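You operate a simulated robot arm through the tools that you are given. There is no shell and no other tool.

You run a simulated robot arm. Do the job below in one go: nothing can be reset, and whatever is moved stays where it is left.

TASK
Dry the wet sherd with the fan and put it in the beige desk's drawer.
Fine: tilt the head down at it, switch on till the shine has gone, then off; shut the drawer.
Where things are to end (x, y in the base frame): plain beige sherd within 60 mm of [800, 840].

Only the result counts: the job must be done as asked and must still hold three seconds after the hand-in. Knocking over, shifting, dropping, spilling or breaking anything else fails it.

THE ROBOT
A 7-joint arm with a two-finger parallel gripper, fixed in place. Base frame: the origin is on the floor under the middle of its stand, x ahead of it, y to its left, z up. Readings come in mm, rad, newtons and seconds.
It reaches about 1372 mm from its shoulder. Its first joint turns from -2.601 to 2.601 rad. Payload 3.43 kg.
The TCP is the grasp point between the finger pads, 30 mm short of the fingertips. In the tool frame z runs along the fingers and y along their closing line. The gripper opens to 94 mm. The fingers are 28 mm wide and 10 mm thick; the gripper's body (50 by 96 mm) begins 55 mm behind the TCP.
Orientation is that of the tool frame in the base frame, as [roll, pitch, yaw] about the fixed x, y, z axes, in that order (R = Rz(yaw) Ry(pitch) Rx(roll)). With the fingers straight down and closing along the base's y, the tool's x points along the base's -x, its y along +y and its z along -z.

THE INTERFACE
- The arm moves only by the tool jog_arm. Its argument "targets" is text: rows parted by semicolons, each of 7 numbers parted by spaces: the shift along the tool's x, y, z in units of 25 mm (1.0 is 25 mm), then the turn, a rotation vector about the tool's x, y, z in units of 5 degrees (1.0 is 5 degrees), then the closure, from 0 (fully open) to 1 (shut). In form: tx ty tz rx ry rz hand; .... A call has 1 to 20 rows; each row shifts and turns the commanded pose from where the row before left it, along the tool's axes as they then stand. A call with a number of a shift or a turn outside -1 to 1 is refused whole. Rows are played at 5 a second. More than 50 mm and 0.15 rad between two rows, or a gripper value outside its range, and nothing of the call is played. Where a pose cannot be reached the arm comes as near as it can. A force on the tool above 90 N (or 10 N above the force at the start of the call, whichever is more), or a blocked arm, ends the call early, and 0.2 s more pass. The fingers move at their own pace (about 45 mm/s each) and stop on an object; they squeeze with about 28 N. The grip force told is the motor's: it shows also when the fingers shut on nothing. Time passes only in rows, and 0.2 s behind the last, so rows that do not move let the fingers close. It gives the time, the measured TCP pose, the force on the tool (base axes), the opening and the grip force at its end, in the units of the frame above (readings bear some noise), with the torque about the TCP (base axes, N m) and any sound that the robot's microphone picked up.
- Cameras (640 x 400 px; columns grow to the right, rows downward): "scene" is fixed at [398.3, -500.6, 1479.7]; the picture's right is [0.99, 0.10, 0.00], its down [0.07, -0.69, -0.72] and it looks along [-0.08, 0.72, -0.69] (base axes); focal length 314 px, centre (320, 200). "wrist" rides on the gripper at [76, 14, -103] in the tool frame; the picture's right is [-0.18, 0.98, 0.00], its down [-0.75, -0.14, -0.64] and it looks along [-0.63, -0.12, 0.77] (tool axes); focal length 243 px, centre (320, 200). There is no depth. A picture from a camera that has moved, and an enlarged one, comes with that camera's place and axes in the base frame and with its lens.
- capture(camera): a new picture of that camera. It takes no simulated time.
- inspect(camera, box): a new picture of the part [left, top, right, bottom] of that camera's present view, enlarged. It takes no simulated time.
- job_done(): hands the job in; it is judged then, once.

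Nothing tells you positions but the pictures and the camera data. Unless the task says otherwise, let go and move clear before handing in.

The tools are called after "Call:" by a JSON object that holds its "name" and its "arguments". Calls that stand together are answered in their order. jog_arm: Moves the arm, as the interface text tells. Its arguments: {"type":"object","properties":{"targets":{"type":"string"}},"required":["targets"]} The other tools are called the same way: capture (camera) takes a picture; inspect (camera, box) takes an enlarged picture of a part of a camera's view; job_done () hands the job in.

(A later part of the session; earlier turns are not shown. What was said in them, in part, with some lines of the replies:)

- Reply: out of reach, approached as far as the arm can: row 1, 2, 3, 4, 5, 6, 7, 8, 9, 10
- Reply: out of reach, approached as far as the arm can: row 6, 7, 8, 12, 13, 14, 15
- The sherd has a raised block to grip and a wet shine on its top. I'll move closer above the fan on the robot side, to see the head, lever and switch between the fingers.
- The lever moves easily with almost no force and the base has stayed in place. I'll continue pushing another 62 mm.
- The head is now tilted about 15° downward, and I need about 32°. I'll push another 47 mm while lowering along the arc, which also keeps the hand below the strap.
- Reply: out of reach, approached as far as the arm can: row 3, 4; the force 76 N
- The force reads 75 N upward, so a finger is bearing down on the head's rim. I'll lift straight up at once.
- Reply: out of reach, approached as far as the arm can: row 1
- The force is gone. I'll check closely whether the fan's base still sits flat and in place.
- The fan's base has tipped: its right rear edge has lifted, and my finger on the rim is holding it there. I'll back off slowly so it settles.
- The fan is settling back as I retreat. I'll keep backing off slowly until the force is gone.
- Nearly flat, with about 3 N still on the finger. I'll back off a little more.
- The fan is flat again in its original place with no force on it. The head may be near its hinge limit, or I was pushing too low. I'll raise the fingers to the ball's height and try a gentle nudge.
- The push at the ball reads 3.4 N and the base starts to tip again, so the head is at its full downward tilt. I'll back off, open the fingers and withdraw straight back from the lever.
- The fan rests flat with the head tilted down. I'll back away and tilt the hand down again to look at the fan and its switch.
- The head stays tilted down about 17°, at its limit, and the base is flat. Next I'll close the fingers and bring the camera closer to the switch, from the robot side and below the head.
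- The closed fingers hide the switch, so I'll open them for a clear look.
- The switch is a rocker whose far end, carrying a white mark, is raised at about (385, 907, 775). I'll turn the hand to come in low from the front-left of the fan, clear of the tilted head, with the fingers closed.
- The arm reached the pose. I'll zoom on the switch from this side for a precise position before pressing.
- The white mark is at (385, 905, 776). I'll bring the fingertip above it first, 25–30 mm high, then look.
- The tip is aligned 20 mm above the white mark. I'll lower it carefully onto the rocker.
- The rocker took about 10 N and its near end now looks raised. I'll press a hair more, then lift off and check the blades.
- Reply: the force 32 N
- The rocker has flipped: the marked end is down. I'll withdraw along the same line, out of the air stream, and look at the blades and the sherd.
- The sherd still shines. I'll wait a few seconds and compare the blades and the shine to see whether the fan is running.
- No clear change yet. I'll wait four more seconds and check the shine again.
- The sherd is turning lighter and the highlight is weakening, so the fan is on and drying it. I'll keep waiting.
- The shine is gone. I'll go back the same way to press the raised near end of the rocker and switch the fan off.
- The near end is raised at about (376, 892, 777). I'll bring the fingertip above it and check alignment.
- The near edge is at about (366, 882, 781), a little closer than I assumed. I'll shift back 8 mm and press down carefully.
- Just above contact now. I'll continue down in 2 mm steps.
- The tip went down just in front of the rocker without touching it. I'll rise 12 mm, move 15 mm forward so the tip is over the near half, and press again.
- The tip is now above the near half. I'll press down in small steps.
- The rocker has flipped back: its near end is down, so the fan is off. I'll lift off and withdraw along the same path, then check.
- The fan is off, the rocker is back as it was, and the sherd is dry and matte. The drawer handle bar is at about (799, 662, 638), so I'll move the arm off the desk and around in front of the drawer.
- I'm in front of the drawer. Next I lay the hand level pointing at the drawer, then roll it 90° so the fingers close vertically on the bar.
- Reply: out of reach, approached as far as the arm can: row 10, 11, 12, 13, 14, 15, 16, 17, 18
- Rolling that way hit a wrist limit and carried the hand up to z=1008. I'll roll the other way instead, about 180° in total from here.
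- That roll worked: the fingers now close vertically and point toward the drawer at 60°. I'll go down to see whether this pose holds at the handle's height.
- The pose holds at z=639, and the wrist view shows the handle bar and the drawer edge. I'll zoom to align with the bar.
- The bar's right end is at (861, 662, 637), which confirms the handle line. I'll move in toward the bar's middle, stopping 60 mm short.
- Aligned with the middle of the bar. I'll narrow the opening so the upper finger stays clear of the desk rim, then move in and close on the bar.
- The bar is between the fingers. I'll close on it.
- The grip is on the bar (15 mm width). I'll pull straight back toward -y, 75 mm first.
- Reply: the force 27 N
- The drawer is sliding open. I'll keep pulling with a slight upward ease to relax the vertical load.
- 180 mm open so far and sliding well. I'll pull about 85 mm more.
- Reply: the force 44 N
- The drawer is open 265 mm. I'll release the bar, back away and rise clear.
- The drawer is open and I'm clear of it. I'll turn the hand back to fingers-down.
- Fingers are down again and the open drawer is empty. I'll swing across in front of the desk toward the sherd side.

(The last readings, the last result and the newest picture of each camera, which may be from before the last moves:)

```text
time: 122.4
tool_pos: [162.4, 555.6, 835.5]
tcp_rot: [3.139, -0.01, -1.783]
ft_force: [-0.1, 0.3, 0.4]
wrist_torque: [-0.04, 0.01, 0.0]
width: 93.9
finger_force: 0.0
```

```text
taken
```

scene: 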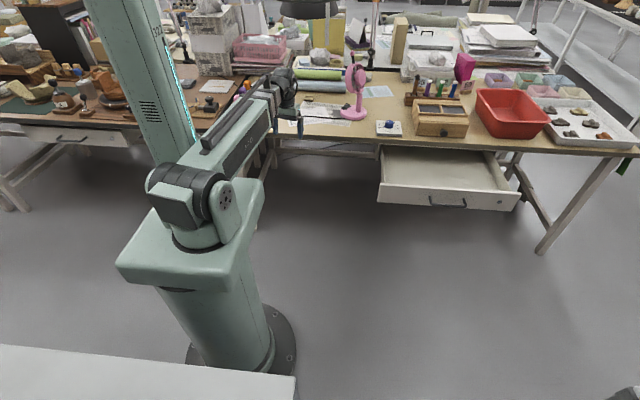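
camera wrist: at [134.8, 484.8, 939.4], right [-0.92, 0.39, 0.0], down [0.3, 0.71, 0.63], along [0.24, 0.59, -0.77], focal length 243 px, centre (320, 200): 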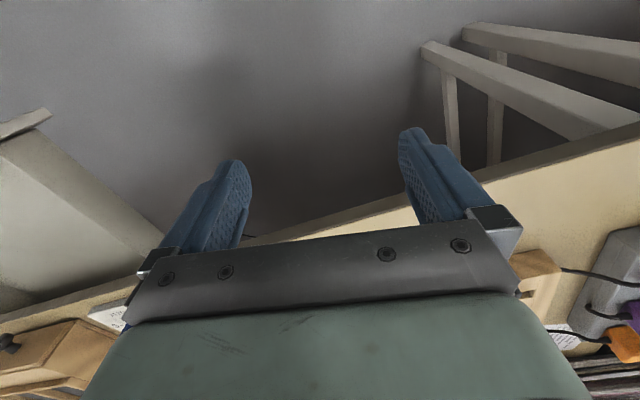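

I'm in front of the desk on the sherd's side, at (162, 556, 835). I'll move out over the desk at low height, staying under the lamp, until the sherd shows between the fingers.

Call:
{"name": "jog_arm", "arguments": {"targets": "-0.933 0.153 0.09 0 0 -0.1 0; -0.933 0.153 0.09 0 0 -0.1 0; -0.933 0.153 0.09 0 0 -0.1 0; -0.933 0.153 0.09 0 0 -0.1 0; -0.933 0.153 0.09 0 0 -0.1 0; -0.933 0.153 0.09 0 0 -0.1 0; -0.933 0.153 0.09 0 0 -0.1 0; -0.933 0.153 0.09 0 0 -0.1 0; -0.933 0.153 0.09 0 0 -0.1 0; -0.933 0.153 0.09 0 0 -0.1 0; -0.933 0.153 0.09 0 0 0 0; -0.933 0.153 0.09 0 0 0 0; -0.933 0.153 0.09 0 0 0 0"}}

Call:
{"name": "capture", "arguments": {"camera": "wrist"}}

Call:
{"name": "inspect", "arguments": {"camera": "scene", "box": [250, 0, 410, 120]}}

```text
time: 125.2
tool_pos: [160.6, 863.7, 802.5]
tcp_rot: [3.139, -0.009, -1.693]
ft_force: [-0.6, 0.4, -1.7]
wrist_torque: [0.01, 0.01, 0.03]
width: 93.8
finger_force: 0.1
```

```text
taken
camera wrist: at [139.4, 790.1, 906.7], right [-0.95, 0.3, 0.0], down [0.24, 0.74, 0.63], along [0.19, 0.6, -0.77], focal length 243 px, centre (320, 200)
```

wrist: 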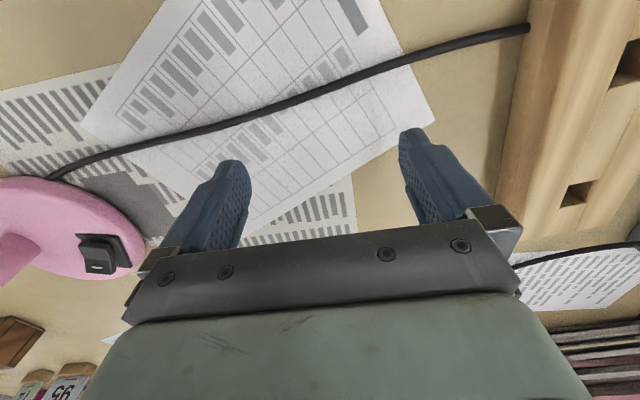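

```text
3.33 times, centred on (330, 60) of scene
camera zoom: at [398.3, -500.6, 1479.7], right [0.99, 0.1, 0.0], down [0.07, -0.69, -0.72], along [-0.08, 0.72, -0.69], focal length 1045 px, centre (287, 667)
```

zoom: 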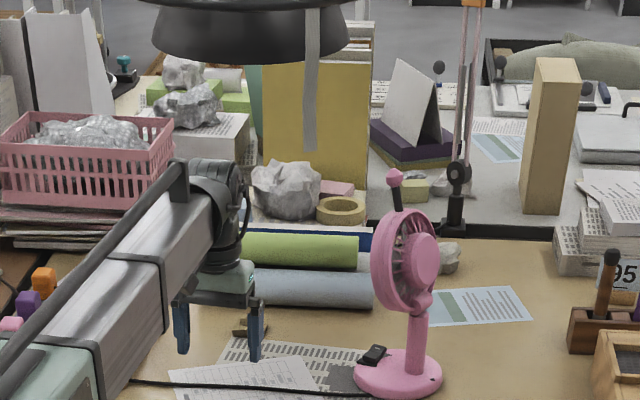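

The sherd should be about 140 mm ahead. I'll move forward 80 mm and look down at it between the fingers.

Call:
{"name": "jog_arm", "arguments": {"targets": "-0.8 -0.125 0 0 0 0 0; -0.8 -0.125 0 0 0 0 0; -0.8 -0.125 0 0 0 0 0; -0.8 -0.125 0 0 0 0 0"}}

Call:
{"name": "capture", "arguments": {"camera": "wrist"}}

Call:
{"name": "inspect", "arguments": {"camera": "wrist", "box": [270, 130, 390, 235]}}

```text
time: 126.2
tool_pos: [183.8, 941.6, 801.7]
tcp_rot: [3.139, -0.007, -1.692]
ft_force: [-0.2, -0.5, -0.1]
wrist_torque: [0.02, 0.01, 0.0]
width: 93.9
finger_force: 0.1
```

```text
taken
camera wrist: at [162.6, 868.2, 905.8], right [-0.95, 0.3, 0.0], down [0.24, 0.74, 0.63], along [0.19, 0.6, -0.77], focal length 243 px, centre (320, 200)
```

wrist: 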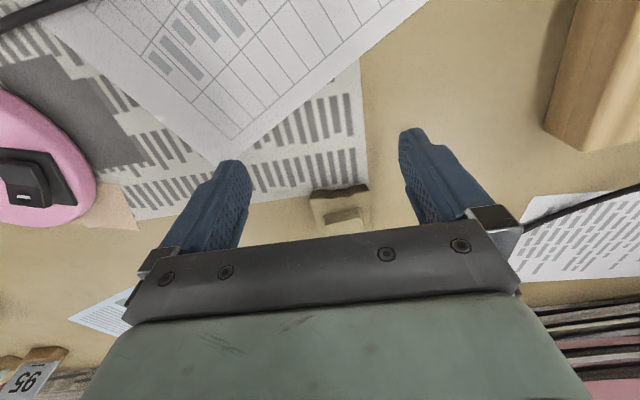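

```text
3.81 times, centred on (330, 182) of wrist
camera zoom: at [162.6, 868.2, 905.8], right [-0.95, 0.3, 0.0], down [0.24, 0.74, 0.63], along [0.19, 0.6, -0.77], focal length 924 px, centre (282, 267)
```

zoom: 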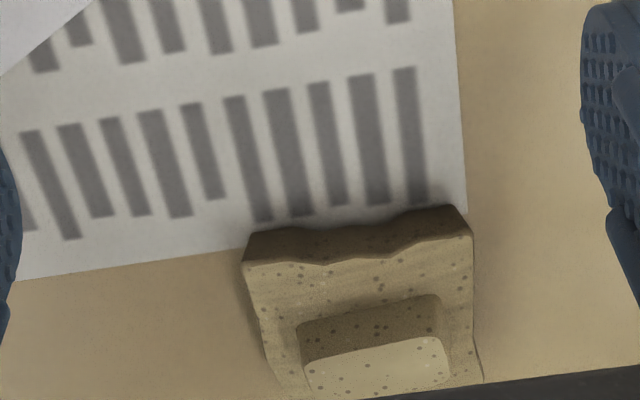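

The knob's top is centred at about (186, 1008, 770) and the sherd base's top is near z=754. I'll rise slightly, move over the knob and check alignment before descending.

Call:
{"name": "jog_arm", "arguments": {"targets": "0 0 -0.3 0 0 0 0; -0.667 0.054 0 0 0 0 0; -0.667 0.054 0 0 0 0 0; -0.667 0.054 0 0 0 0 0; -0.667 0.054 0 0 0 0 0"}}

Call:
{"name": "capture", "arguments": {"camera": "wrist"}}

Call:
{"name": "inspect", "arguments": {"camera": "scene", "box": [270, 60, 350, 120]}}

```text
time: 127.4
tool_pos: [186.1, 1007.3, 810.4]
tcp_rot: [3.138, -0.01, -1.694]
ft_force: [0.7, 0.2, 0.1]
wrist_torque: [0.02, -0.02, -0.02]
width: 94.2
finger_force: 0.1
```

```text
taken
camera wrist: at [165.0, 934.4, 914.0], right [-0.95, 0.3, 0.0], down [0.24, 0.74, 0.63], along [0.19, 0.6, -0.77], focal length 243 px, centre (320, 200)
```

wrist: 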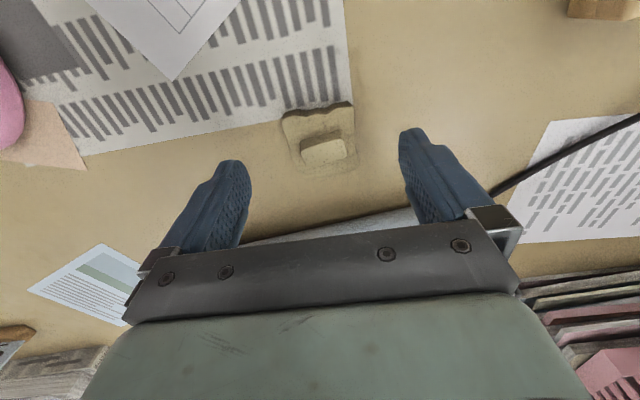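

```text
6.67 times, centred on (310, 90) of scene
camera zoom: at [398.3, -500.6, 1479.7], right [0.99, 0.1, 0.0], down [0.07, -0.69, -0.72], along [-0.08, 0.72, -0.69], focal length 2090 px, centre (387, 933)
```

zoom: 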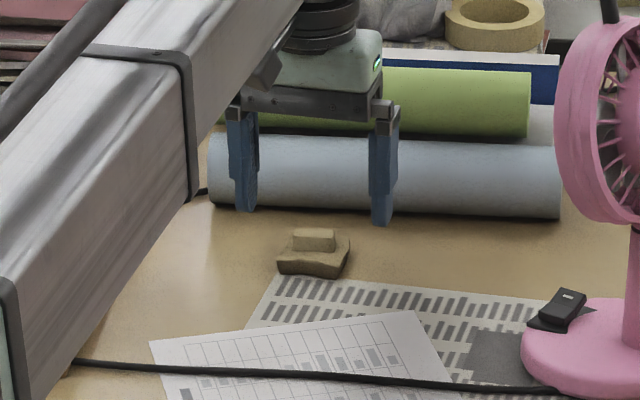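

Call:
{"name": "inspect", "arguments": {"camera": "wrist", "box": [270, 90, 370, 190]}}

```text
4.00 times, centred on (320, 140) of wrist
camera zoom: at [165.0, 934.4, 914.0], right [-0.95, 0.3, 0.0], down [0.24, 0.74, 0.63], along [0.19, 0.6, -0.77], focal length 970 px, centre (320, 440)
```

zoom: 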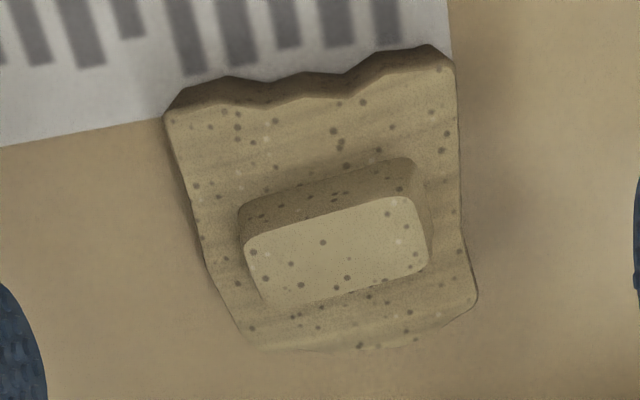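

The knob is centred at (187, 1010), lying along x. I'll turn the hand 6° to square up, centre, and lower the tips to just above the sherd's base.

Call:
{"name": "jog_arm", "arguments": {"targets": "-0.05 0.02 0 0 0 -0.6 0; -0.05 0.02 0 0 0 -0.6 0; 0 0 0.35 0 0 0 0; 0 0 0.35 0 0 0 0; 0 0 0.25 0 0 0 0"}}

Call:
{"name": "capture", "arguments": {"camera": "wrist"}}

Call:
{"name": "inspect", "arguments": {"camera": "scene", "box": [285, 70, 345, 115]}}

```text
time: 128.6
tool_pos: [185.4, 1008.6, 785.7]
tcp_rot: [3.137, -0.008, -1.587]
ft_force: [-0.1, -0.1, -0.8]
wrist_torque: [0.03, 0.01, 0.0]
width: 94.4
finger_force: 0.0
```

```text
taken
camera wrist: at [171.1, 933.8, 890.0], right [-0.98, 0.2, 0.0], down [0.16, 0.76, 0.63], along [0.13, 0.62, -0.77], focal length 243 px, centre (320, 200)
```

wrist: 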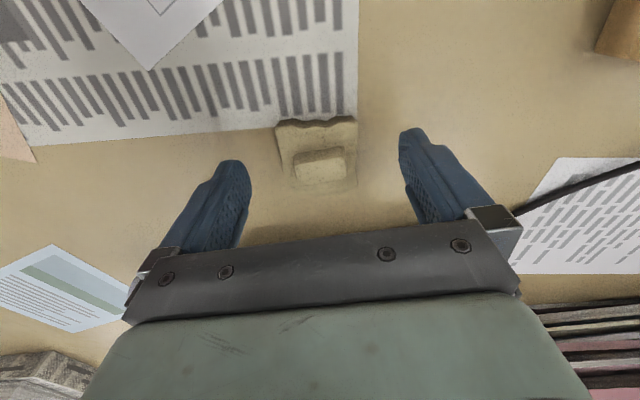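

```text
8.89 times, centred on (315, 92) of scene
camera zoom: at [398.3, -500.6, 1479.7], right [0.99, 0.1, 0.0], down [0.07, -0.69, -0.72], along [-0.08, 0.72, -0.69], focal length 2787 px, centre (364, 1156)
```

zoom: 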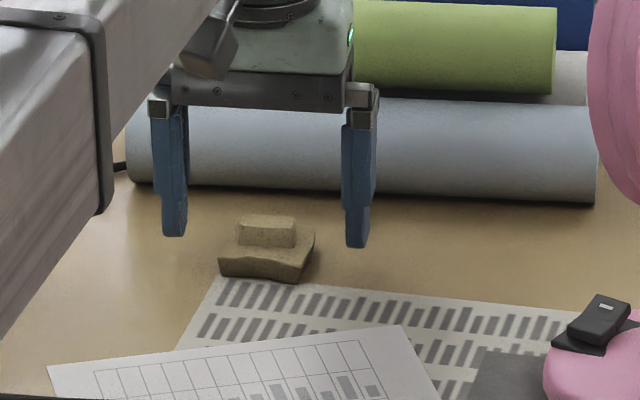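

Call:
{"name": "inspect", "arguments": {"camera": "wrist", "box": [270, 110, 370, 210]}}

```text
4.00 times, centred on (320, 160) of wrist
camera zoom: at [171.1, 933.8, 890.0], right [-0.98, 0.2, 0.0], down [0.16, 0.76, 0.63], along [0.13, 0.62, -0.77], focal length 970 px, centre (320, 360)
```

zoom: 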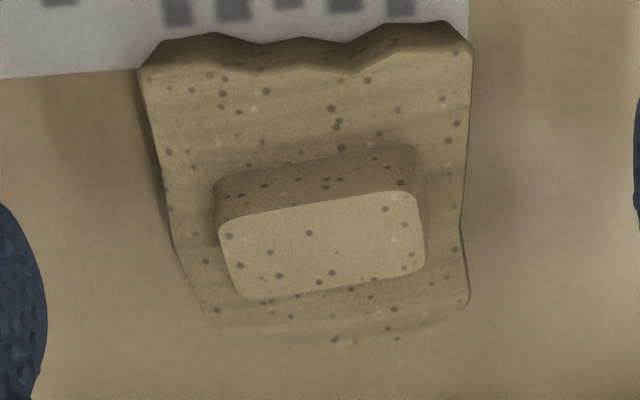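

The knob is centred between the fingers. I'll close on it.

Call:
{"name": "jog_arm", "arguments": {"targets": "0 0 0 0 0 0 0.5; 0 0 0 0 0 0 0.62; 0 0 0 0 0 0 0.8; 0 0 0 0 0 0 1; 0 0 0 0 0 0 1; 0 0 0 0 0 0 1"}}

Call:
{"name": "inspect", "arguments": {"camera": "wrist", "box": [250, 110, 390, 230]}}

Call:
{"name": "inspect", "arguments": {"camera": "scene", "box": [285, 70, 345, 115]}}

```text
time: 130.0
tool_pos: [184.3, 1009.4, 786.6]
tcp_rot: [3.136, -0.008, -1.588]
ft_force: [0.5, 0.4, 0.3]
wrist_torque: [0.01, 0.0, 0.02]
width: 30.9
finger_force: 28.0
```

```text
3.33 times, centred on (320, 170) of wrist
camera zoom: at [171.1, 933.8, 890.3], right [-0.98, 0.2, 0.0], down [0.16, 0.76, 0.63], along [0.13, 0.62, -0.77], focal length 809 px, centre (320, 300)
```

zoom: 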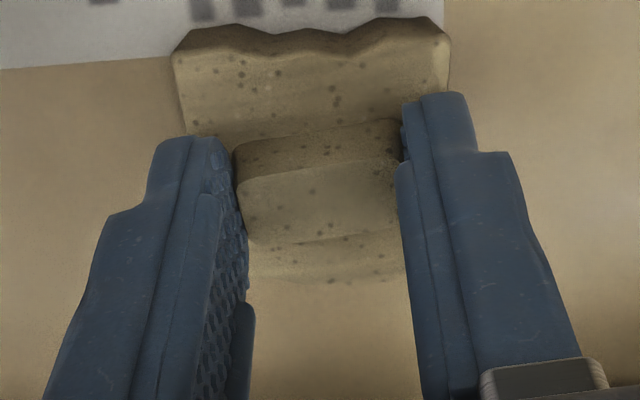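

```text
8.89 times, centred on (315, 92) of scene
camera zoom: at [398.3, -500.6, 1479.7], right [0.99, 0.1, 0.0], down [0.07, -0.69, -0.72], along [-0.08, 0.72, -0.69], focal length 2787 px, centre (364, 1156)
```

zoom: 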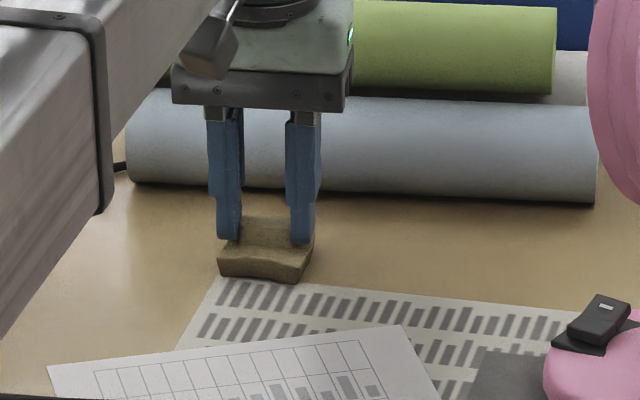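

The knob is gripped at 31 mm width. I'll lift gently about 25 mm and check that it holds.

Call:
{"name": "jog_arm", "arguments": {"targets": "0 0 -0.2 0 0 0 1; 0 0 -0.4 0 0 0 1; 0 0 -0.4 0 0 0 1"}}

Call:
{"name": "inspect", "arguments": {"camera": "scene", "box": [285, 70, 345, 115]}}

Call:
{"name": "inspect", "arguments": {"camera": "wrist", "box": [250, 110, 390, 230]}}

```text
time: 130.8
tool_pos: [184.4, 1008.9, 810.5]
tcp_rot: [3.137, -0.007, -1.59]
ft_force: [1.0, 0.5, -1.6]
wrist_torque: [0.01, -0.03, 0.02]
width: 31.1
finger_force: 27.9
```

```text
8.89 times, centred on (315, 92) of scene
camera zoom: at [398.3, -500.6, 1479.7], right [0.99, 0.1, 0.0], down [0.07, -0.69, -0.72], along [-0.08, 0.72, -0.69], focal length 2787 px, centre (364, 1156)
```

zoom: 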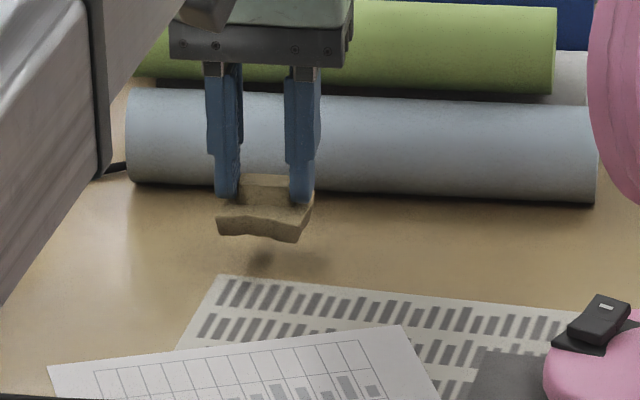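

```text
3.33 times, centred on (320, 170) of wrist
camera zoom: at [171.1, 934.0, 914.9], right [-0.98, 0.2, 0.0], down [0.16, 0.76, 0.63], along [0.13, 0.62, -0.77], focal length 809 px, centre (320, 300)
```

zoom: 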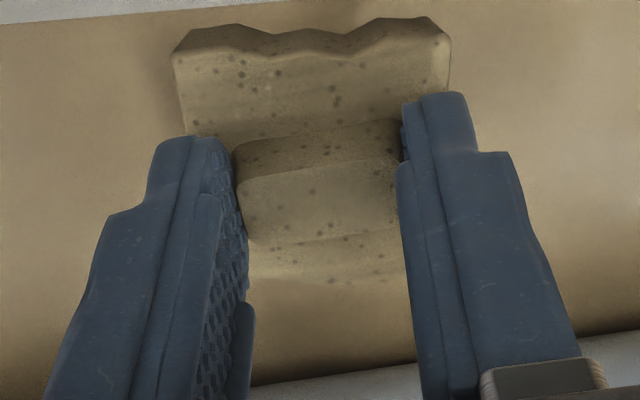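

The sherd is held firmly. I'll bring it straight back toward the robot at this height, out from under the lamp.

Call:
{"name": "jog_arm", "arguments": {"targets": "0.5 0 -0.1 0 0 0 1; 0.8 0 -0.1 0 0 0 1; 0.97 0 0 0 0 0 1; 0.97 0 0 0 0 0 1; 0.97 0 0 0 0 0 1; 0.97 0 0 0 0 0 1; 0.97 0 0 0 0 0 1; 0.97 0 0 0 0 0 1; 0.97 0 0 0 0 0 1; 0.97 0 0 0 0 0 1; 0.97 0 0 0 0 0 1; 0.97 0 0 0 0 0 1; 0.97 0 -0.2 0 0 0 1; 0.97 0 -0.4 0 0 0 1; 0.97 0 -0.4 0 0 0 1; 0.97 0 -0.4 0 0 0 1; 0.97 0 -0.4 0 0 0 1; 0.8 0 -0.4 0 0 0 1; 0.5 0 -0.3 0 0 0 1"}}

Call:
{"name": "capture", "arguments": {"camera": "scene"}}

Call:
{"name": "capture", "arguments": {"camera": "wrist"}}

```text
time: 134.8
tool_pos: [176.4, 582.5, 883.6]
tcp_rot: [3.136, -0.009, -1.588]
ft_force: [0.3, 0.2, -0.3]
wrist_torque: [0.0, 0.03, 0.0]
width: 31.0
finger_force: 28.1
```

```text
taken
```

scene: 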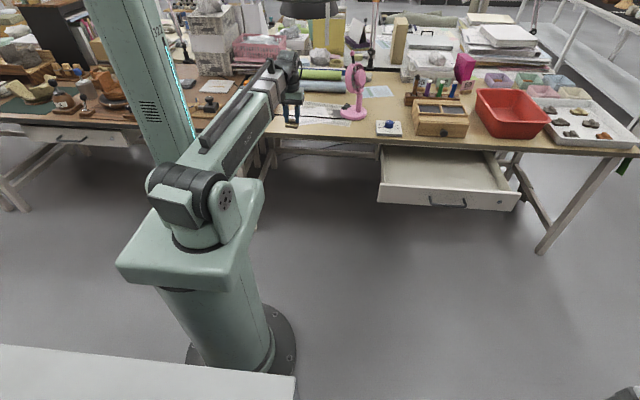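

```text
taken
camera wrist: at [163.5, 507.0, 986.7], right [-0.98, 0.2, 0.0], down [0.16, 0.76, 0.63], along [0.13, 0.62, -0.77], focal length 243 px, centre (320, 200)
```

wrist: 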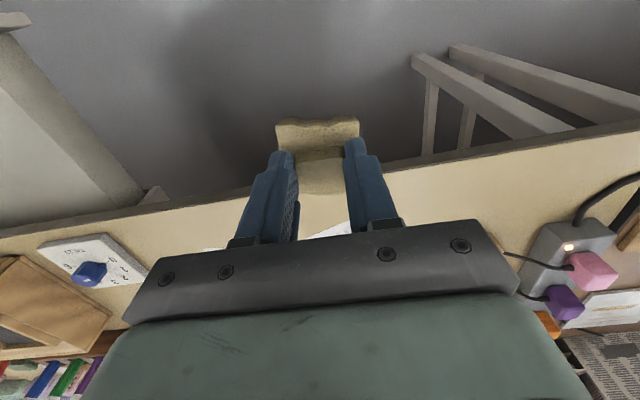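

The sherd is clear of the desk. I'll carry it across to the open drawer.

Call:
{"name": "jog_arm", "arguments": {"targets": "0 -0.6 0 0 0 0 1; 0 -1 0 0 0 0 1; 0 -1 0 0 0 0 1; 0 -1 0 0 0 0 1; 0 -1 0 0 0 0 1; 0 -1 0 0 0 0 1; 0 -1 0 0 0 0 1; 0 -1 0 0 0 0 1; 0 -1 0 0 0 0 1; 0 -1 0 0 0 0 1; 0 -1 0 0 0 0 1; 0 -1 0 0 0 0 1; 0 -1 0 0 0 0 1; 0 -1 0 0 0 0 1; 0 -1 0 0 0 0 1; 0 -1 0 0 0 0 1; 0 -1 0 0 0 0 1; 0 -1 0 0 0 0 1; 0 -1 0 0 0 0 1; 0 -1 0 0 0 0 1"}}

Call:
{"name": "capture", "arguments": {"camera": "scene"}}

```text
time: 139.0
tool_pos: [669.6, 573.5, 879.7]
tcp_rot: [3.136, -0.01, -1.589]
ft_force: [0.0, -0.1, -0.8]
wrist_torque: [0.02, 0.01, 0.0]
width: 31.2
finger_force: 28.1
```

```text
taken
```

scene: 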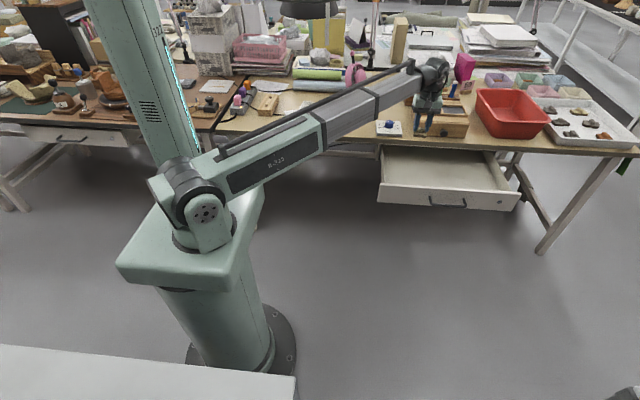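

I'll turn the hand to a more natural yaw and move the last 130 mm to be above the drop point in the drawer.

Call:
{"name": "jog_arm", "arguments": {"targets": "0 0 0 0 0 1 1; 0 0 0 0 0 1 1; 0 0 0 0 0 1 1; 0 0 0 0 0 1 1; 0 0 0 0 0 1 1; 0 0 0 0 0 1 1; 0 0 0 0 0 1 1; 0 0 0 0 0 1 1; -0.866 -0.975 0 0 0 0 1; -0.866 -0.975 0 0 0 0 1; -0.866 -0.975 0 0 0 0 1; -0.866 -0.975 0 0 0 0 1"}}

Call:
{"name": "capture", "arguments": {"camera": "wrist"}}

Call:
{"name": "inspect", "arguments": {"camera": "scene", "box": [360, 60, 560, 220]}}

```text
time: 141.6
tool_pos: [798.8, 575.2, 880.9]
tcp_rot: [-3.141, -0.011, -2.287]
ft_force: [-0.7, -0.4, -1.0]
wrist_torque: [0.02, 0.01, 0.01]
width: 31.1
finger_force: 27.5
```

```text
taken
camera wrist: at [739.3, 527.4, 984.1], right [-0.62, 0.78, 0.0], down [0.6, 0.48, 0.63], along [0.5, 0.39, -0.77], focal length 243 px, centre (320, 200)
```

wrist: 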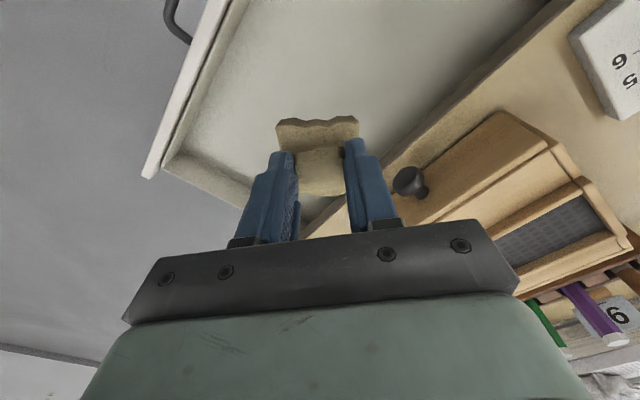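

```text
2.50 times, centred on (460, 140) of scene
camera zoom: at [398.3, -500.6, 1479.7], right [0.99, 0.1, 0.0], down [0.07, -0.69, -0.72], along [-0.08, 0.72, -0.69], focal length 784 px, centre (-30, 350)
```

zoom: 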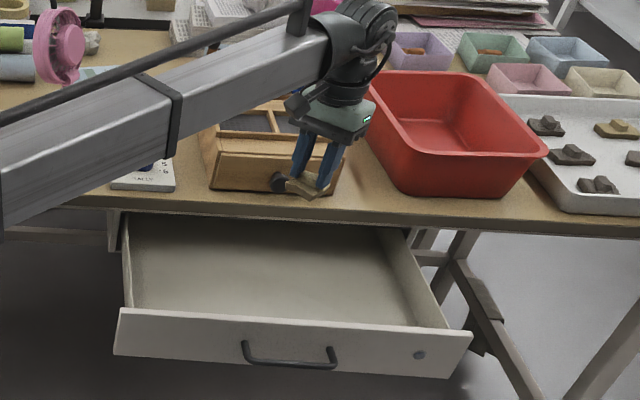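

I'm above the drop point, clear of the desk edge and the wooden box. I'll lower the sherd into the drawer.

Call:
{"name": "jog_arm", "arguments": {"targets": "0 0 0.6 0 0 0 1; 0 0 1 0 0 0 1; 0 0 1 0 0 0 1; 0 0 1 0 0 0 1; 0 0 1 0 0 0 1; 0 0 1 0 0 0 1; 0 0 1 0 0 0 1; 0 0 0.8 0 0 0 1; 0 0 0.6 0 0 0 1; 0 0 0.3 0 0 0 1"}}

Call:
{"name": "capture", "arguments": {"camera": "wrist"}}

Call:
{"name": "inspect", "arguments": {"camera": "scene", "box": [370, 110, 530, 220]}}

```text
time: 143.8
tool_pos: [796.7, 574.0, 673.2]
tcp_rot: [-3.14, -0.01, -2.287]
ft_force: [0.0, -0.2, 0.1]
wrist_torque: [0.02, -0.02, 0.01]
width: 31.0
finger_force: 27.7
```

```text
taken
camera wrist: at [738.3, 525.7, 776.2], right [-0.62, 0.78, 0.0], down [0.6, 0.48, 0.63], along [0.5, 0.39, -0.77], focal length 243 px, centre (320, 200)
```

wrist: 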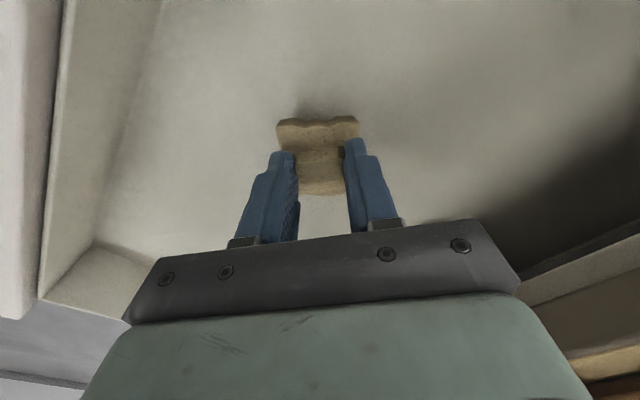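

```text
3.64 times, centred on (450, 165) of scene
camera zoom: at [398.3, -500.6, 1479.7], right [0.99, 0.1, 0.0], down [0.07, -0.69, -0.72], along [-0.08, 0.72, -0.69], focal length 1140 px, centre (-153, 327)
```

zoom: 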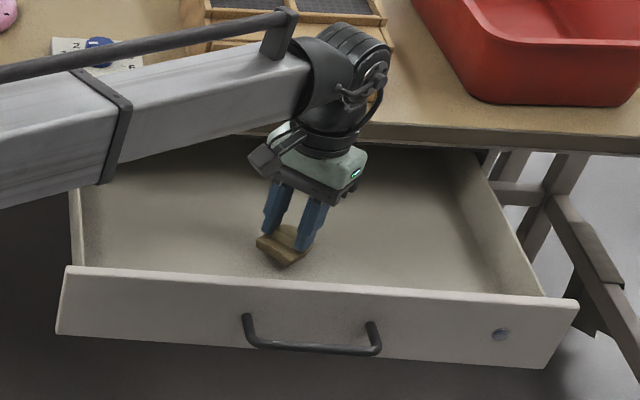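

The drawer floor is at about z=605, so contact should come near TCP z≈653. I'll lower in small steps watching the force.

Call:
{"name": "jog_arm", "arguments": {"targets": "0 0 0.3 0 0 0 1; 0 0 0.25 0 0 0 1; 0 0 0.1 0 0 0 1"}}

Call:
{"name": "jog_arm", "arguments": {"targets": "0 0 0.06 0 0 0 1; 0 0 0.06 0 0 0 1"}}

Call:
{"name": "inspect", "arguments": {"camera": "scene", "box": [410, 140, 470, 190]}}

```text
time: 144.6
tool_pos: [796.7, 573.3, 658.7]
tcp_rot: [-3.139, -0.007, -2.286]
ft_force: [1.0, -0.2, 21.9]
wrist_torque: [-0.13, 0.1, 0.02]
width: 31.0
finger_force: 28.1
```

```text
time: 145.2
tool_pos: [796.8, 572.6, 655.1]
tcp_rot: [-3.14, -0.008, -2.285]
ft_force: [2.9, 1.3, 31.3]
wrist_torque: [0.11, 0.05, 0.01]
width: 31.1
finger_force: 27.7
```

```text
8.00 times, centred on (440, 165) of scene
camera zoom: at [398.3, -500.6, 1479.7], right [0.99, 0.1, 0.0], down [0.07, -0.69, -0.72], along [-0.08, 0.72, -0.69], focal length 2509 px, centre (-640, 480)
```

zoom: 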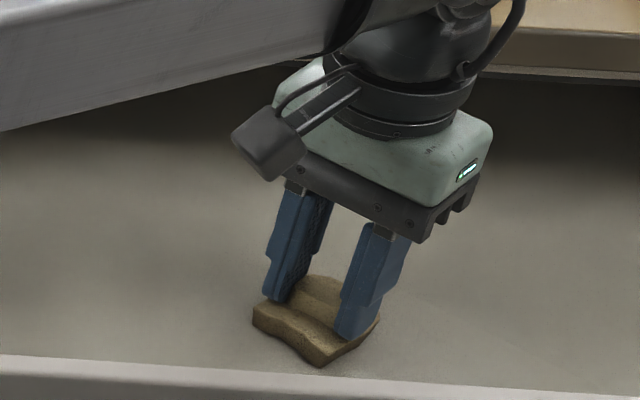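

The sherd rests on the drawer floor. I'll ease the pressure, open the fingers and rise straight up.

Call:
{"name": "jog_arm", "arguments": {"targets": "0 0 -0.1 0 0 0 1; 0 0 0 0 0 0 0.6; 0 0 0 0 0 0 0.4; 0 0 0 0 0 0 0.2; 0 0 0 0 0 0 0.2; 0 0 -0.2 0 0 0 0.2; 0 0 -0.5 0 0 0 0.2; 0 0 -1 0 0 0 0.2; 0 0 -1 0 0 0 0.2; 0 0 -1 0 0 0 0.2; 0 0 -1 0 0 0 0.2; 0 0 -1 0 0 0 0.2; 0 0 -1 0 0 0 0.2; 0 0 -1 0 0 0 0.2; 0 0 -1 0 0 0 0.2; 0 0 -1 0 0 0 0.2"}}

Call:
{"name": "capture", "arguments": {"camera": "wrist"}}

Call:
{"name": "inspect", "arguments": {"camera": "scene", "box": [370, 110, 530, 220]}}

```text
time: 148.6
tool_pos: [798.2, 574.7, 897.8]
tcp_rot: [-3.14, -0.011, -2.286]
ft_force: [0.1, -0.3, 0.4]
wrist_torque: [0.01, 0.0, 0.03]
width: 75.3
finger_force: 0.0
```

```text
taken
camera wrist: at [739.7, 526.8, 1001.2], right [-0.62, 0.78, 0.0], down [0.6, 0.48, 0.63], along [0.5, 0.39, -0.77], focal length 243 px, centre (320, 200)
```

wrist: 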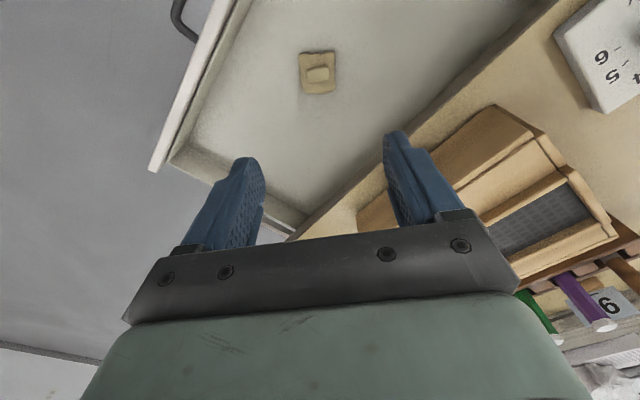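

```text
3.64 times, centred on (450, 165) of scene
camera zoom: at [398.3, -500.6, 1479.7], right [0.99, 0.1, 0.0], down [0.07, -0.69, -0.72], along [-0.08, 0.72, -0.69], focal length 1140 px, centre (-153, 327)
```

zoom: 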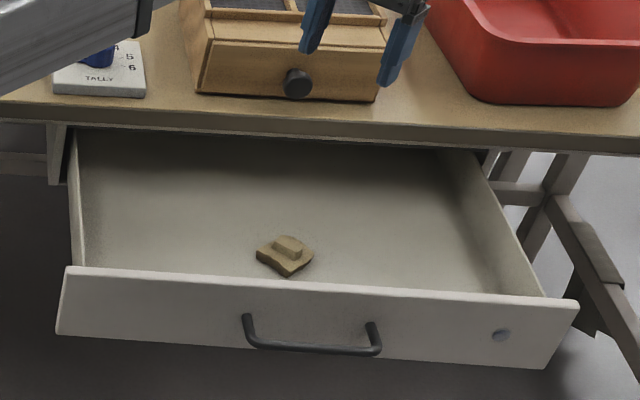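

The dry sherd lies in the drawer at about (797, 574). To shut the drawer I'll grip the handle again as before, so first I move back in front of it and turn the hand.

Call:
{"name": "jog_arm", "arguments": {"targets": "0.962 -0.587 0 0 0 0 0.2; 0.962 -0.587 0 0 0 0 0.2; 0.962 -0.587 0 0 0 0 0.2; 0.962 -0.587 0 0 0 0 0.2; 0.962 -0.587 0 0 0 0 0.2; 0.962 -0.587 0 0 0 0 0.2; 0.962 -0.587 0 0 0 0 0.2; 0.962 -0.587 0 0 0 0 0.2; 0.962 -0.587 0 0 0 0 0.2; 0 0 0 0 0 -0.73 0.2; 0 0 0 0 0 -0.73 0.2; 0 0 0 0 0 -0.74 0.2"}}

Call:
{"name": "jog_arm", "arguments": {"targets": "0 0 0 0 -1 0 0.2; 0 0 0 0 -1 0 0.2; 0 0 0 0 -1 0 0.2; 0 0 0 0 -1 0 0.2; 0 0 0 0 -1 0 0.2; 0 0 0 0 -1 0 0.2; 0 0 0 0 -1 0 0.2; 0 0 0 0 -1 0 0.2; 0 0 0 0 -1 0 0.2; 0 0 0 0 -1 0 0.2; 0 0 0 0 -1 0 0.2; 0 0 0 0 -1 0 0.2; 0 0 0 0 -1 0 0.2; 0 0 0 0 -1 0 0.2; 0 0 0 0 -1 0 0.2; 0 0 0 0 -1 0 0.2; 0 0 0 0 -1 0 0.2; 0 0 0 0 -0.9 0 0.2"}}

Call:
{"name": "jog_arm", "arguments": {"targets": "0 0 0 0 0 1 0.2; 0 0 0 0 0 1 0.2; 0 0 0 0 0 1 0.2; 0 0 0 0 0 1 0.2; 0 0 0 0 0 1 0.2; 0 0 0 0 0 1 0.2; 0 0 0 0 0 1 0.2; 0 0 0 0 0 1 0.2; 0 0 0 0 0 1 0.2; 0 0 0 0 0 1 0.2; 0 0 0 0 0 1 0.2; 0 0 0 0 0 1 0.2; 0 0 0 0 0 1 0.2; 0 0 0 0 0 1 0.2; 0 0 0 0 0 1 0.2; 0 0 0 0 0 1 0.2; 0 0 0 0 0 1 0.2; 0 0 0 0 0 1 0.2"}}

Call:
{"name": "capture", "arguments": {"camera": "scene"}}

```text
time: 151.2
tool_pos: [755.4, 324.8, 901.5]
tcp_rot: [-3.141, -0.01, -2.094]
ft_force: [-0.4, -1.1, 0.4]
wrist_torque: [0.01, 0.05, 0.02]
width: 75.1
finger_force: 0.1
```

```text
time: 155.0
tool_pos: [755.8, 324.2, 899.4]
tcp_rot: [-3.082, 1.556, -2.034]
ft_force: [0.7, 0.1, -1.2]
wrist_torque: [-0.02, 0.01, -0.01]
width: 74.9
finger_force: 0.1
```

```text
time: 158.8
tool_pos: [755.8, 324.0, 899.5]
tcp_rot: [1.592, -0.002, 2.618]
ft_force: [0.1, -0.9, -0.1]
wrist_torque: [0.0, 0.02, -0.01]
width: 75.4
finger_force: 0.0
```

```text
taken
```

scene: 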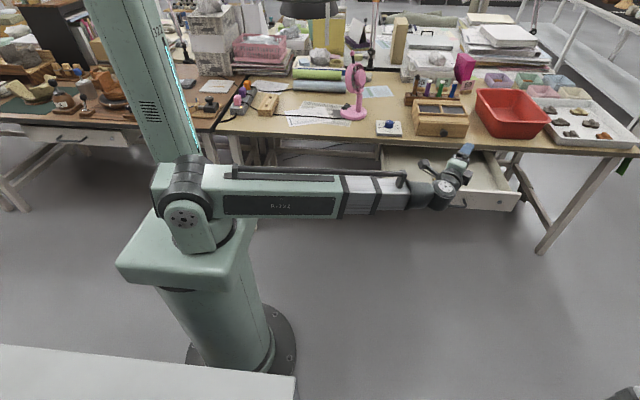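

The hand is rolled for the handle again. I'll go down to handle height and check where the bar is.

Call:
{"name": "jog_arm", "arguments": {"targets": "0 -1 0 0 0 0 0.45; 0 -1 0 0 0 0 0.45; 0 -1 0 0 0 0 0.45; 0 -1 0 0 0 0 0.45; 0 -1 0 0 0 0 0.45; 0 -1 0 0 0 0 0.45; 0 -1 0 0 0 0 0.45; 0 -1 0 0 0 0 0.45; 0 -1 0 0 0 0 0.45; 0 -1 0 0 0 0 0.45; 0 -0.4 0 0 0 0 0.45; 0 0 0.8 0 0 0 0.45; 0 0 0.8 0 0 0 0.45"}}

Call:
{"name": "capture", "arguments": {"camera": "wrist"}}

Call:
{"name": "inspect", "arguments": {"camera": "scene", "box": [370, 130, 530, 230]}}

```text
time: 161.6
tool_pos: [772.4, 355.4, 638.7]
tcp_rot: [1.589, 0.001, 2.617]
ft_force: [0.1, 0.5, 1.0]
wrist_torque: [-0.02, -0.04, 0.0]
width: 51.4
finger_force: 0.0
```

```text
taken
camera wrist: at [656.8, 304.1, 655.7], right [0.17, -0.08, 0.98], down [0.33, -0.94, -0.13], along [0.93, 0.35, -0.13], focal length 243 px, centre (320, 200)
```

wrist: 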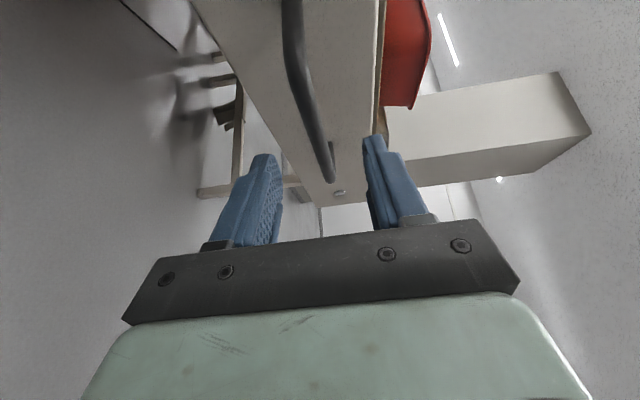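

```text
4.00 times, centred on (450, 180) of scene
camera zoom: at [398.3, -500.6, 1479.7], right [0.99, 0.1, 0.0], down [0.07, -0.69, -0.72], along [-0.08, 0.72, -0.69], focal length 1254 px, centre (-200, 280)
```

zoom: 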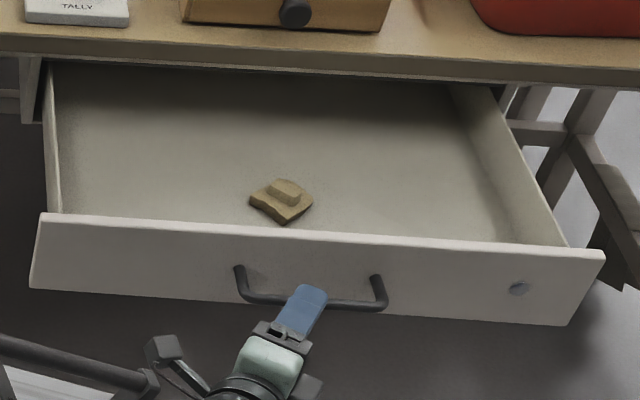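

The bar is still at y≈399, z≈638. I'll move in 50 mm and close on it.

Call:
{"name": "jog_arm", "arguments": {"targets": "0 0 0.7 0 0 0 0.45; 0 0 0.7 0 0 0 0.45; 0 0 0.6 0 0 0 0.45; 0 0 0 0 0 0 1; 0 0 0 0 0 0 1; 0 0 0 0 0 0 1; 0 0 0 0 0 0 1"}}

Call:
{"name": "capture", "arguments": {"camera": "wrist"}}

```text
time: 163.2
tool_pos: [798.4, 398.8, 637.4]
tcp_rot: [1.59, -0.001, 2.619]
ft_force: [1.1, 0.7, -1.1]
wrist_torque: [0.01, 0.0, -0.02]
width: 15.2
finger_force: 44.7
```

```text
taken
camera wrist: at [682.4, 347.8, 654.2], right [0.17, -0.08, 0.98], down [0.33, -0.94, -0.13], along [0.93, 0.35, -0.13], focal length 243 px, centre (320, 200)
```

wrist: 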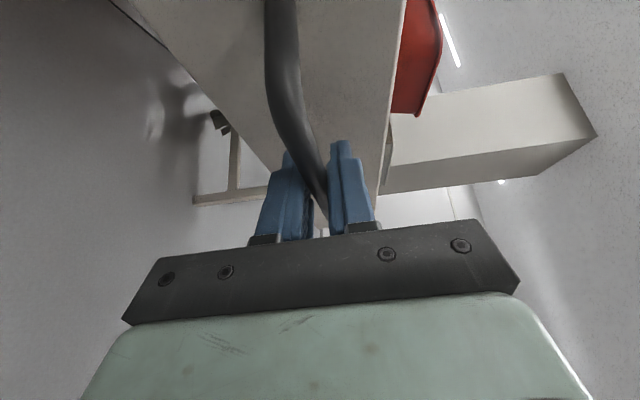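

Gripped. I'll push the drawer shut slowly, 12 mm per step, 125 mm first.

Call:
{"name": "jog_arm", "arguments": {"targets": "0.1 0.004 0.173 0 0 0 1; 0.2 0.007 0.346 0 0 0 1; 0.25 0.0083 0.433 0 0 0 1; 0.25 0.0083 0.433 0 0 0 1; 0.25 0.0083 0.433 0 0 0 1; 0.25 0.0083 0.433 0 0 0 1; 0.25 0.0083 0.433 0 0 0 1; 0.25 0.0083 0.433 0 0 0 1; 0.25 0.0083 0.433 0 0 0 1; 0.25 0.0083 0.433 0 0 0 1; 0.25 0.0083 0.433 0 0 0 1"}}

Call:
{"name": "inspect", "arguments": {"camera": "scene", "box": [370, 130, 530, 230]}}

```text
time: 165.6
tool_pos: [798.3, 526.2, 637.9]
tcp_rot: [1.591, 0.001, 2.621]
ft_force: [-19.9, -1.4, -26.6]
wrist_torque: [-0.04, -0.36, -0.3]
width: 15.2
finger_force: 45.1
```

```text
4.00 times, centred on (450, 180) of scene
camera zoom: at [398.3, -500.6, 1479.7], right [0.99, 0.1, 0.0], down [0.07, -0.69, -0.72], along [-0.08, 0.72, -0.69], focal length 1254 px, centre (-200, 280)
```

zoom: 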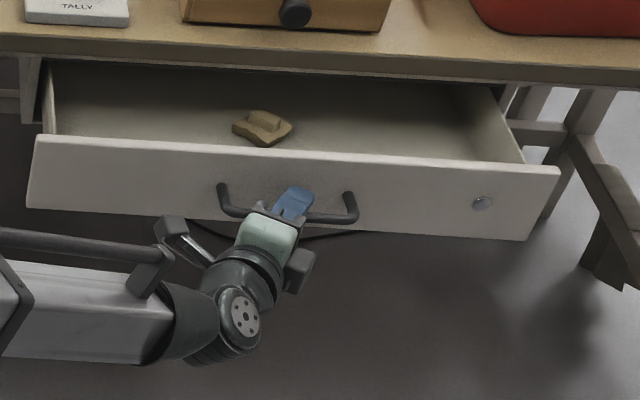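

The drawer is half shut and the sherd rides along with it. I'll continue with the rest.

Call:
{"name": "jog_arm", "arguments": {"targets": "0.26 -0.02 0.42 0 0 0 1; 0.26 0 0.42 0 0 0 1; 0.25 0.0083 0.433 0 0 0 1; 0.25 0.0083 0.433 0 0 0 1; 0.25 0.0083 0.433 0 0 0 1; 0.25 0.0083 0.433 0 0 0 1; 0.25 0.0083 0.433 0 0 0 1; 0.25 0.0083 0.433 0 0 0 1; 0.25 0.0083 0.433 0 0 0 1; 0.2 0.007 0.346 0 0 0 1"}}

Call:
{"name": "inspect", "arguments": {"camera": "scene", "box": [370, 120, 530, 220]}}

```text
time: 167.8
tool_pos: [798.5, 648.2, 638.3]
tcp_rot: [1.59, -0.001, 2.618]
ft_force: [0.0, -1.8, -15.5]
wrist_torque: [0.02, -0.19, -0.38]
width: 15.2
finger_force: 44.8
```

```text
4.00 times, centred on (450, 170) of scene
camera zoom: at [398.3, -500.6, 1479.7], right [0.99, 0.1, 0.0], down [0.07, -0.69, -0.72], along [-0.08, 0.72, -0.69], focal length 1254 px, centre (-200, 320)
```

zoom: 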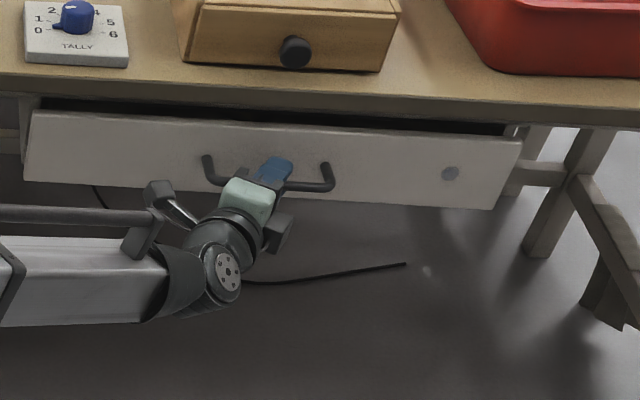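

15 mm left. I'll push the last bit in small steps until it stops.

Call:
{"name": "jog_arm", "arguments": {"targets": "0.1 -0.01 0.173 0 0 0 1; 0.1 0 0.173 0 0 0 1; 0.08 0 0.139 0 0 0 1"}}

Call:
{"name": "jog_arm", "arguments": {"targets": "0.03 0 0.052 0 0 0 1; 0.03 0 0.052 0 0 0 1"}}

Call:
{"name": "inspect", "arguments": {"camera": "scene", "box": [370, 120, 530, 220]}}

```text
time: 168.6
tool_pos: [799.2, 660.4, 636.3]
tcp_rot: [1.59, 0.0, 2.618]
ft_force: [-3.2, 2.6, -13.5]
wrist_torque: [0.01, -0.18, -0.09]
width: 15.0
finger_force: 45.1
```

```text
time: 169.2
tool_pos: [798.7, 663.8, 637.8]
tcp_rot: [1.589, 0.0, 2.617]
ft_force: [0.1, -1.5, -6.4]
wrist_torque: [0.0, -0.12, 0.77]
width: 15.2
finger_force: 45.4
```

```text
4.00 times, centred on (450, 170) of scene
camera zoom: at [398.3, -500.6, 1479.7], right [0.99, 0.1, 0.0], down [0.07, -0.69, -0.72], along [-0.08, 0.72, -0.69], focal length 1254 px, centre (-200, 320)
```

zoom: 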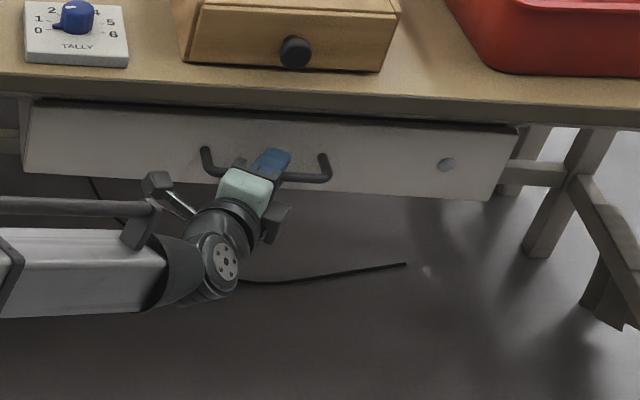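

The drawer front is now back where it was at the start. I'll nudge a couple of millimetres more to confirm it's against its stop.

Call:
{"name": "jog_arm", "arguments": {"targets": "0.04 0 0.069 0 0 0 1; 0.04 0 0.069 0 0 0 1"}}

Call:
{"name": "inspect", "arguments": {"camera": "scene", "box": [370, 120, 530, 220]}}

```text
time: 169.8
tool_pos: [798.8, 665.2, 637.6]
tcp_rot: [1.592, -0.002, 2.612]
ft_force: [-7.6, -39.8, -5.2]
wrist_torque: [0.02, -0.07, 0.6]
width: 15.1
finger_force: 45.2
```

```text
4.00 times, centred on (450, 170) of scene
camera zoom: at [398.3, -500.6, 1479.7], right [0.99, 0.1, 0.0], down [0.07, -0.69, -0.72], along [-0.08, 0.72, -0.69], focal length 1254 px, centre (-200, 320)
```

zoom: 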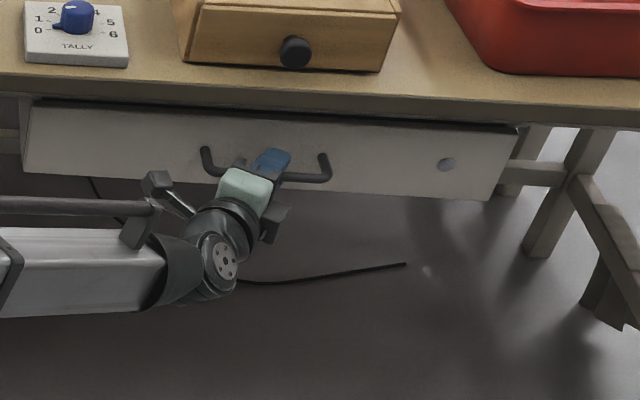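

The stop is reached (40 N). I'll open the fingers and back straight off the handle.

Call:
{"name": "jog_arm", "arguments": {"targets": "0 0 0 0 0 0 0.7; 0 0 0 0 0 0 0.45; 0 0 0 0 0 0 0.45; 0 0 0 0 0 0 0.45; 0 0 -0.6 0 0 0 0.45; 0 0 -1 0 0 0 0.45; 0 0 -1 0 0 0 0.45; 0 0 -1 0 0 0 0.45; 0 0 -1 0 0 0 0.45; 0 0 -1 0 0 0 0.45; 0 0 -1 0 0 0 0.45"}}

Call:
{"name": "inspect", "arguments": {"camera": "scene", "box": [360, 100, 520, 200]}}

Call:
{"name": "capture", "arguments": {"camera": "scene"}}

```text
time: 172.2
tool_pos: [714.9, 525.5, 640.2]
tcp_rot: [1.589, 0.002, 2.617]
ft_force: [-1.1, -0.2, -0.4]
wrist_torque: [-0.01, 0.01, -0.01]
width: 51.9
finger_force: 0.0
```

```text
4.00 times, centred on (440, 150) of scene
camera zoom: at [398.3, -500.6, 1479.7], right [0.99, 0.1, 0.0], down [0.07, -0.69, -0.72], along [-0.08, 0.72, -0.69], focal length 1254 px, centre (-160, 400)
```

zoom: 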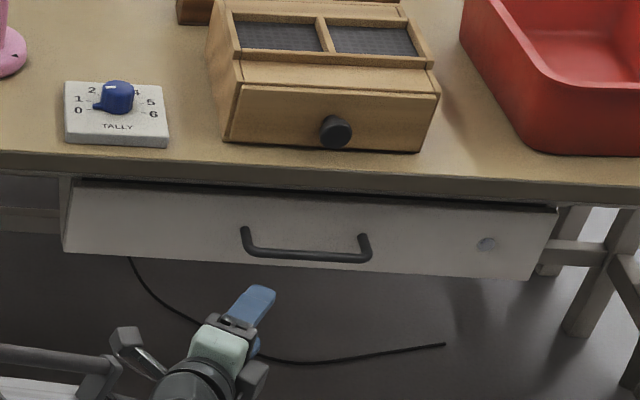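

```text
taken
```

scene: 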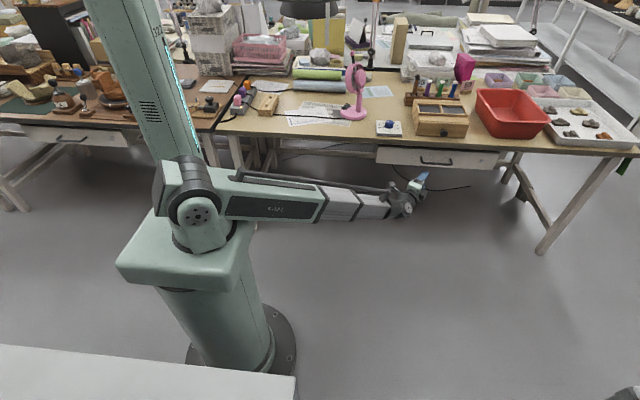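

The drawer is shut just as at the start. I'll back a bit further away and check the fan and surroundings one last time.

Call:
{"name": "jog_arm", "arguments": {"targets": "0 0 -1 0 0 0 0.45; 0 0 -1 0 0 0 0.45; 0 0 -1 0 0 0 0.45; 0 1 0 0 0 0 0.45; 0 1 0 0 0 0 0.45; 0 1 0 0 0 0 0.45"}}

Call:
{"name": "inspect", "arguments": {"camera": "scene", "box": [320, 40, 480, 140]}}

Call:
{"name": "inspect", "arguments": {"camera": "scene", "box": [328, 60, 392, 130]}}

Call:
{"name": "inspect", "arguments": {"camera": "scene", "box": [200, 40, 360, 140]}}

```text
time: 173.6
tool_pos: [677.9, 461.2, 717.3]
tcp_rot: [1.591, 0.001, 2.619]
ft_force: [0.1, -0.3, 0.7]
wrist_torque: [0.01, -0.01, -0.01]
width: 51.7
finger_force: 0.1
```

```text
4.00 times, centred on (400, 90) of scene
camera zoom: at [398.3, -500.6, 1479.7], right [0.99, 0.1, 0.0], down [0.07, -0.69, -0.72], along [-0.08, 0.72, -0.69], focal length 1254 px, centre (0, 640)
```

zoom: 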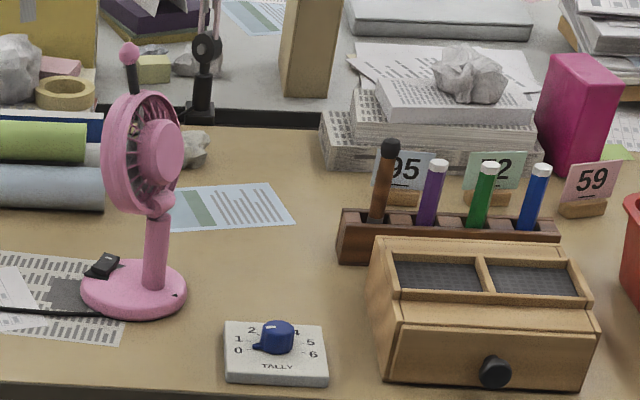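

```text
5.71 times, centred on (360, 95) of scene
camera zoom: at [398.3, -500.6, 1479.7], right [0.99, 0.1, 0.0], down [0.07, -0.69, -0.72], along [-0.08, 0.72, -0.69], focal length 1792 px, centre (91, 800)
```

zoom: 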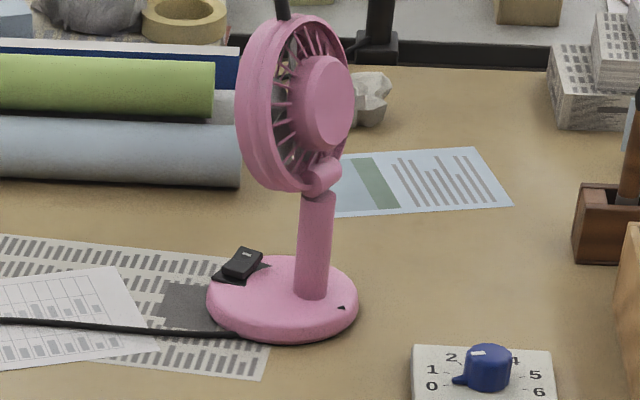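

```text
4.00 times, centred on (280, 90) of scene
camera zoom: at [398.3, -500.6, 1479.7], right [0.99, 0.1, 0.0], down [0.07, -0.69, -0.72], along [-0.08, 0.72, -0.69], focal length 1254 px, centre (480, 640)
```

zoom: 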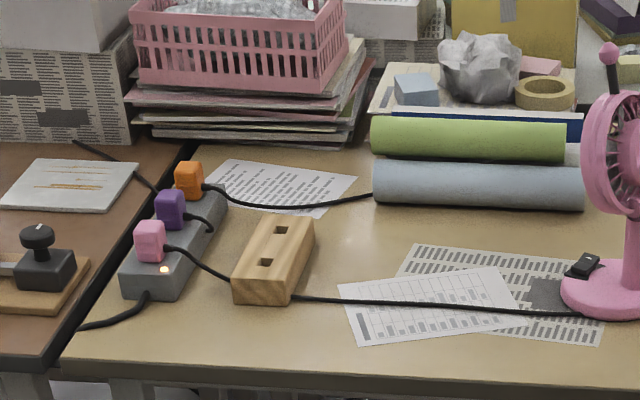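

The fan is off and stands in its original place. The desk items look unchanged, the drawer is shut with the dry sherd inside at about (798, 840), and the arm is clear, so I'm handing the job in.

Call:
{"name": "job_done", "arguments": {}}

```text
The job is handed in.
```

The sherd is dry and in the beige desk's drawer, and the drawer is shut. I handed the job in; no verdict came back with it.

- **Drying:** I tilted the fan's head down to its stop, about 17° below level. I ran it until the wet shine on the sherd was gone, then switched it off. The sherd looks matte.
- **Drawer:** I pulled it open, set the sherd on its floor, and pushed it shut against its stop. By my estimate the sherd is at about (798, 840), within 60 mm of [800, 840]. I can't see inside the closed drawer, so that comes from where I set it down and how far the drawer moved.
- **Contact with the lamp:** early on the hand touched the hanging lamp's ring or strap with about 8 N. I backed off, and it looked unmoved afterwards.
- **Fan tipped briefly:** while tilting the head I pressed down on its rim with about 75 N, and the base tipped. I eased it back, and it sits flat in its original spot.

In the last pictures the fan is off and the things on the desk look as they did at the start. The arm is clear of the desk.
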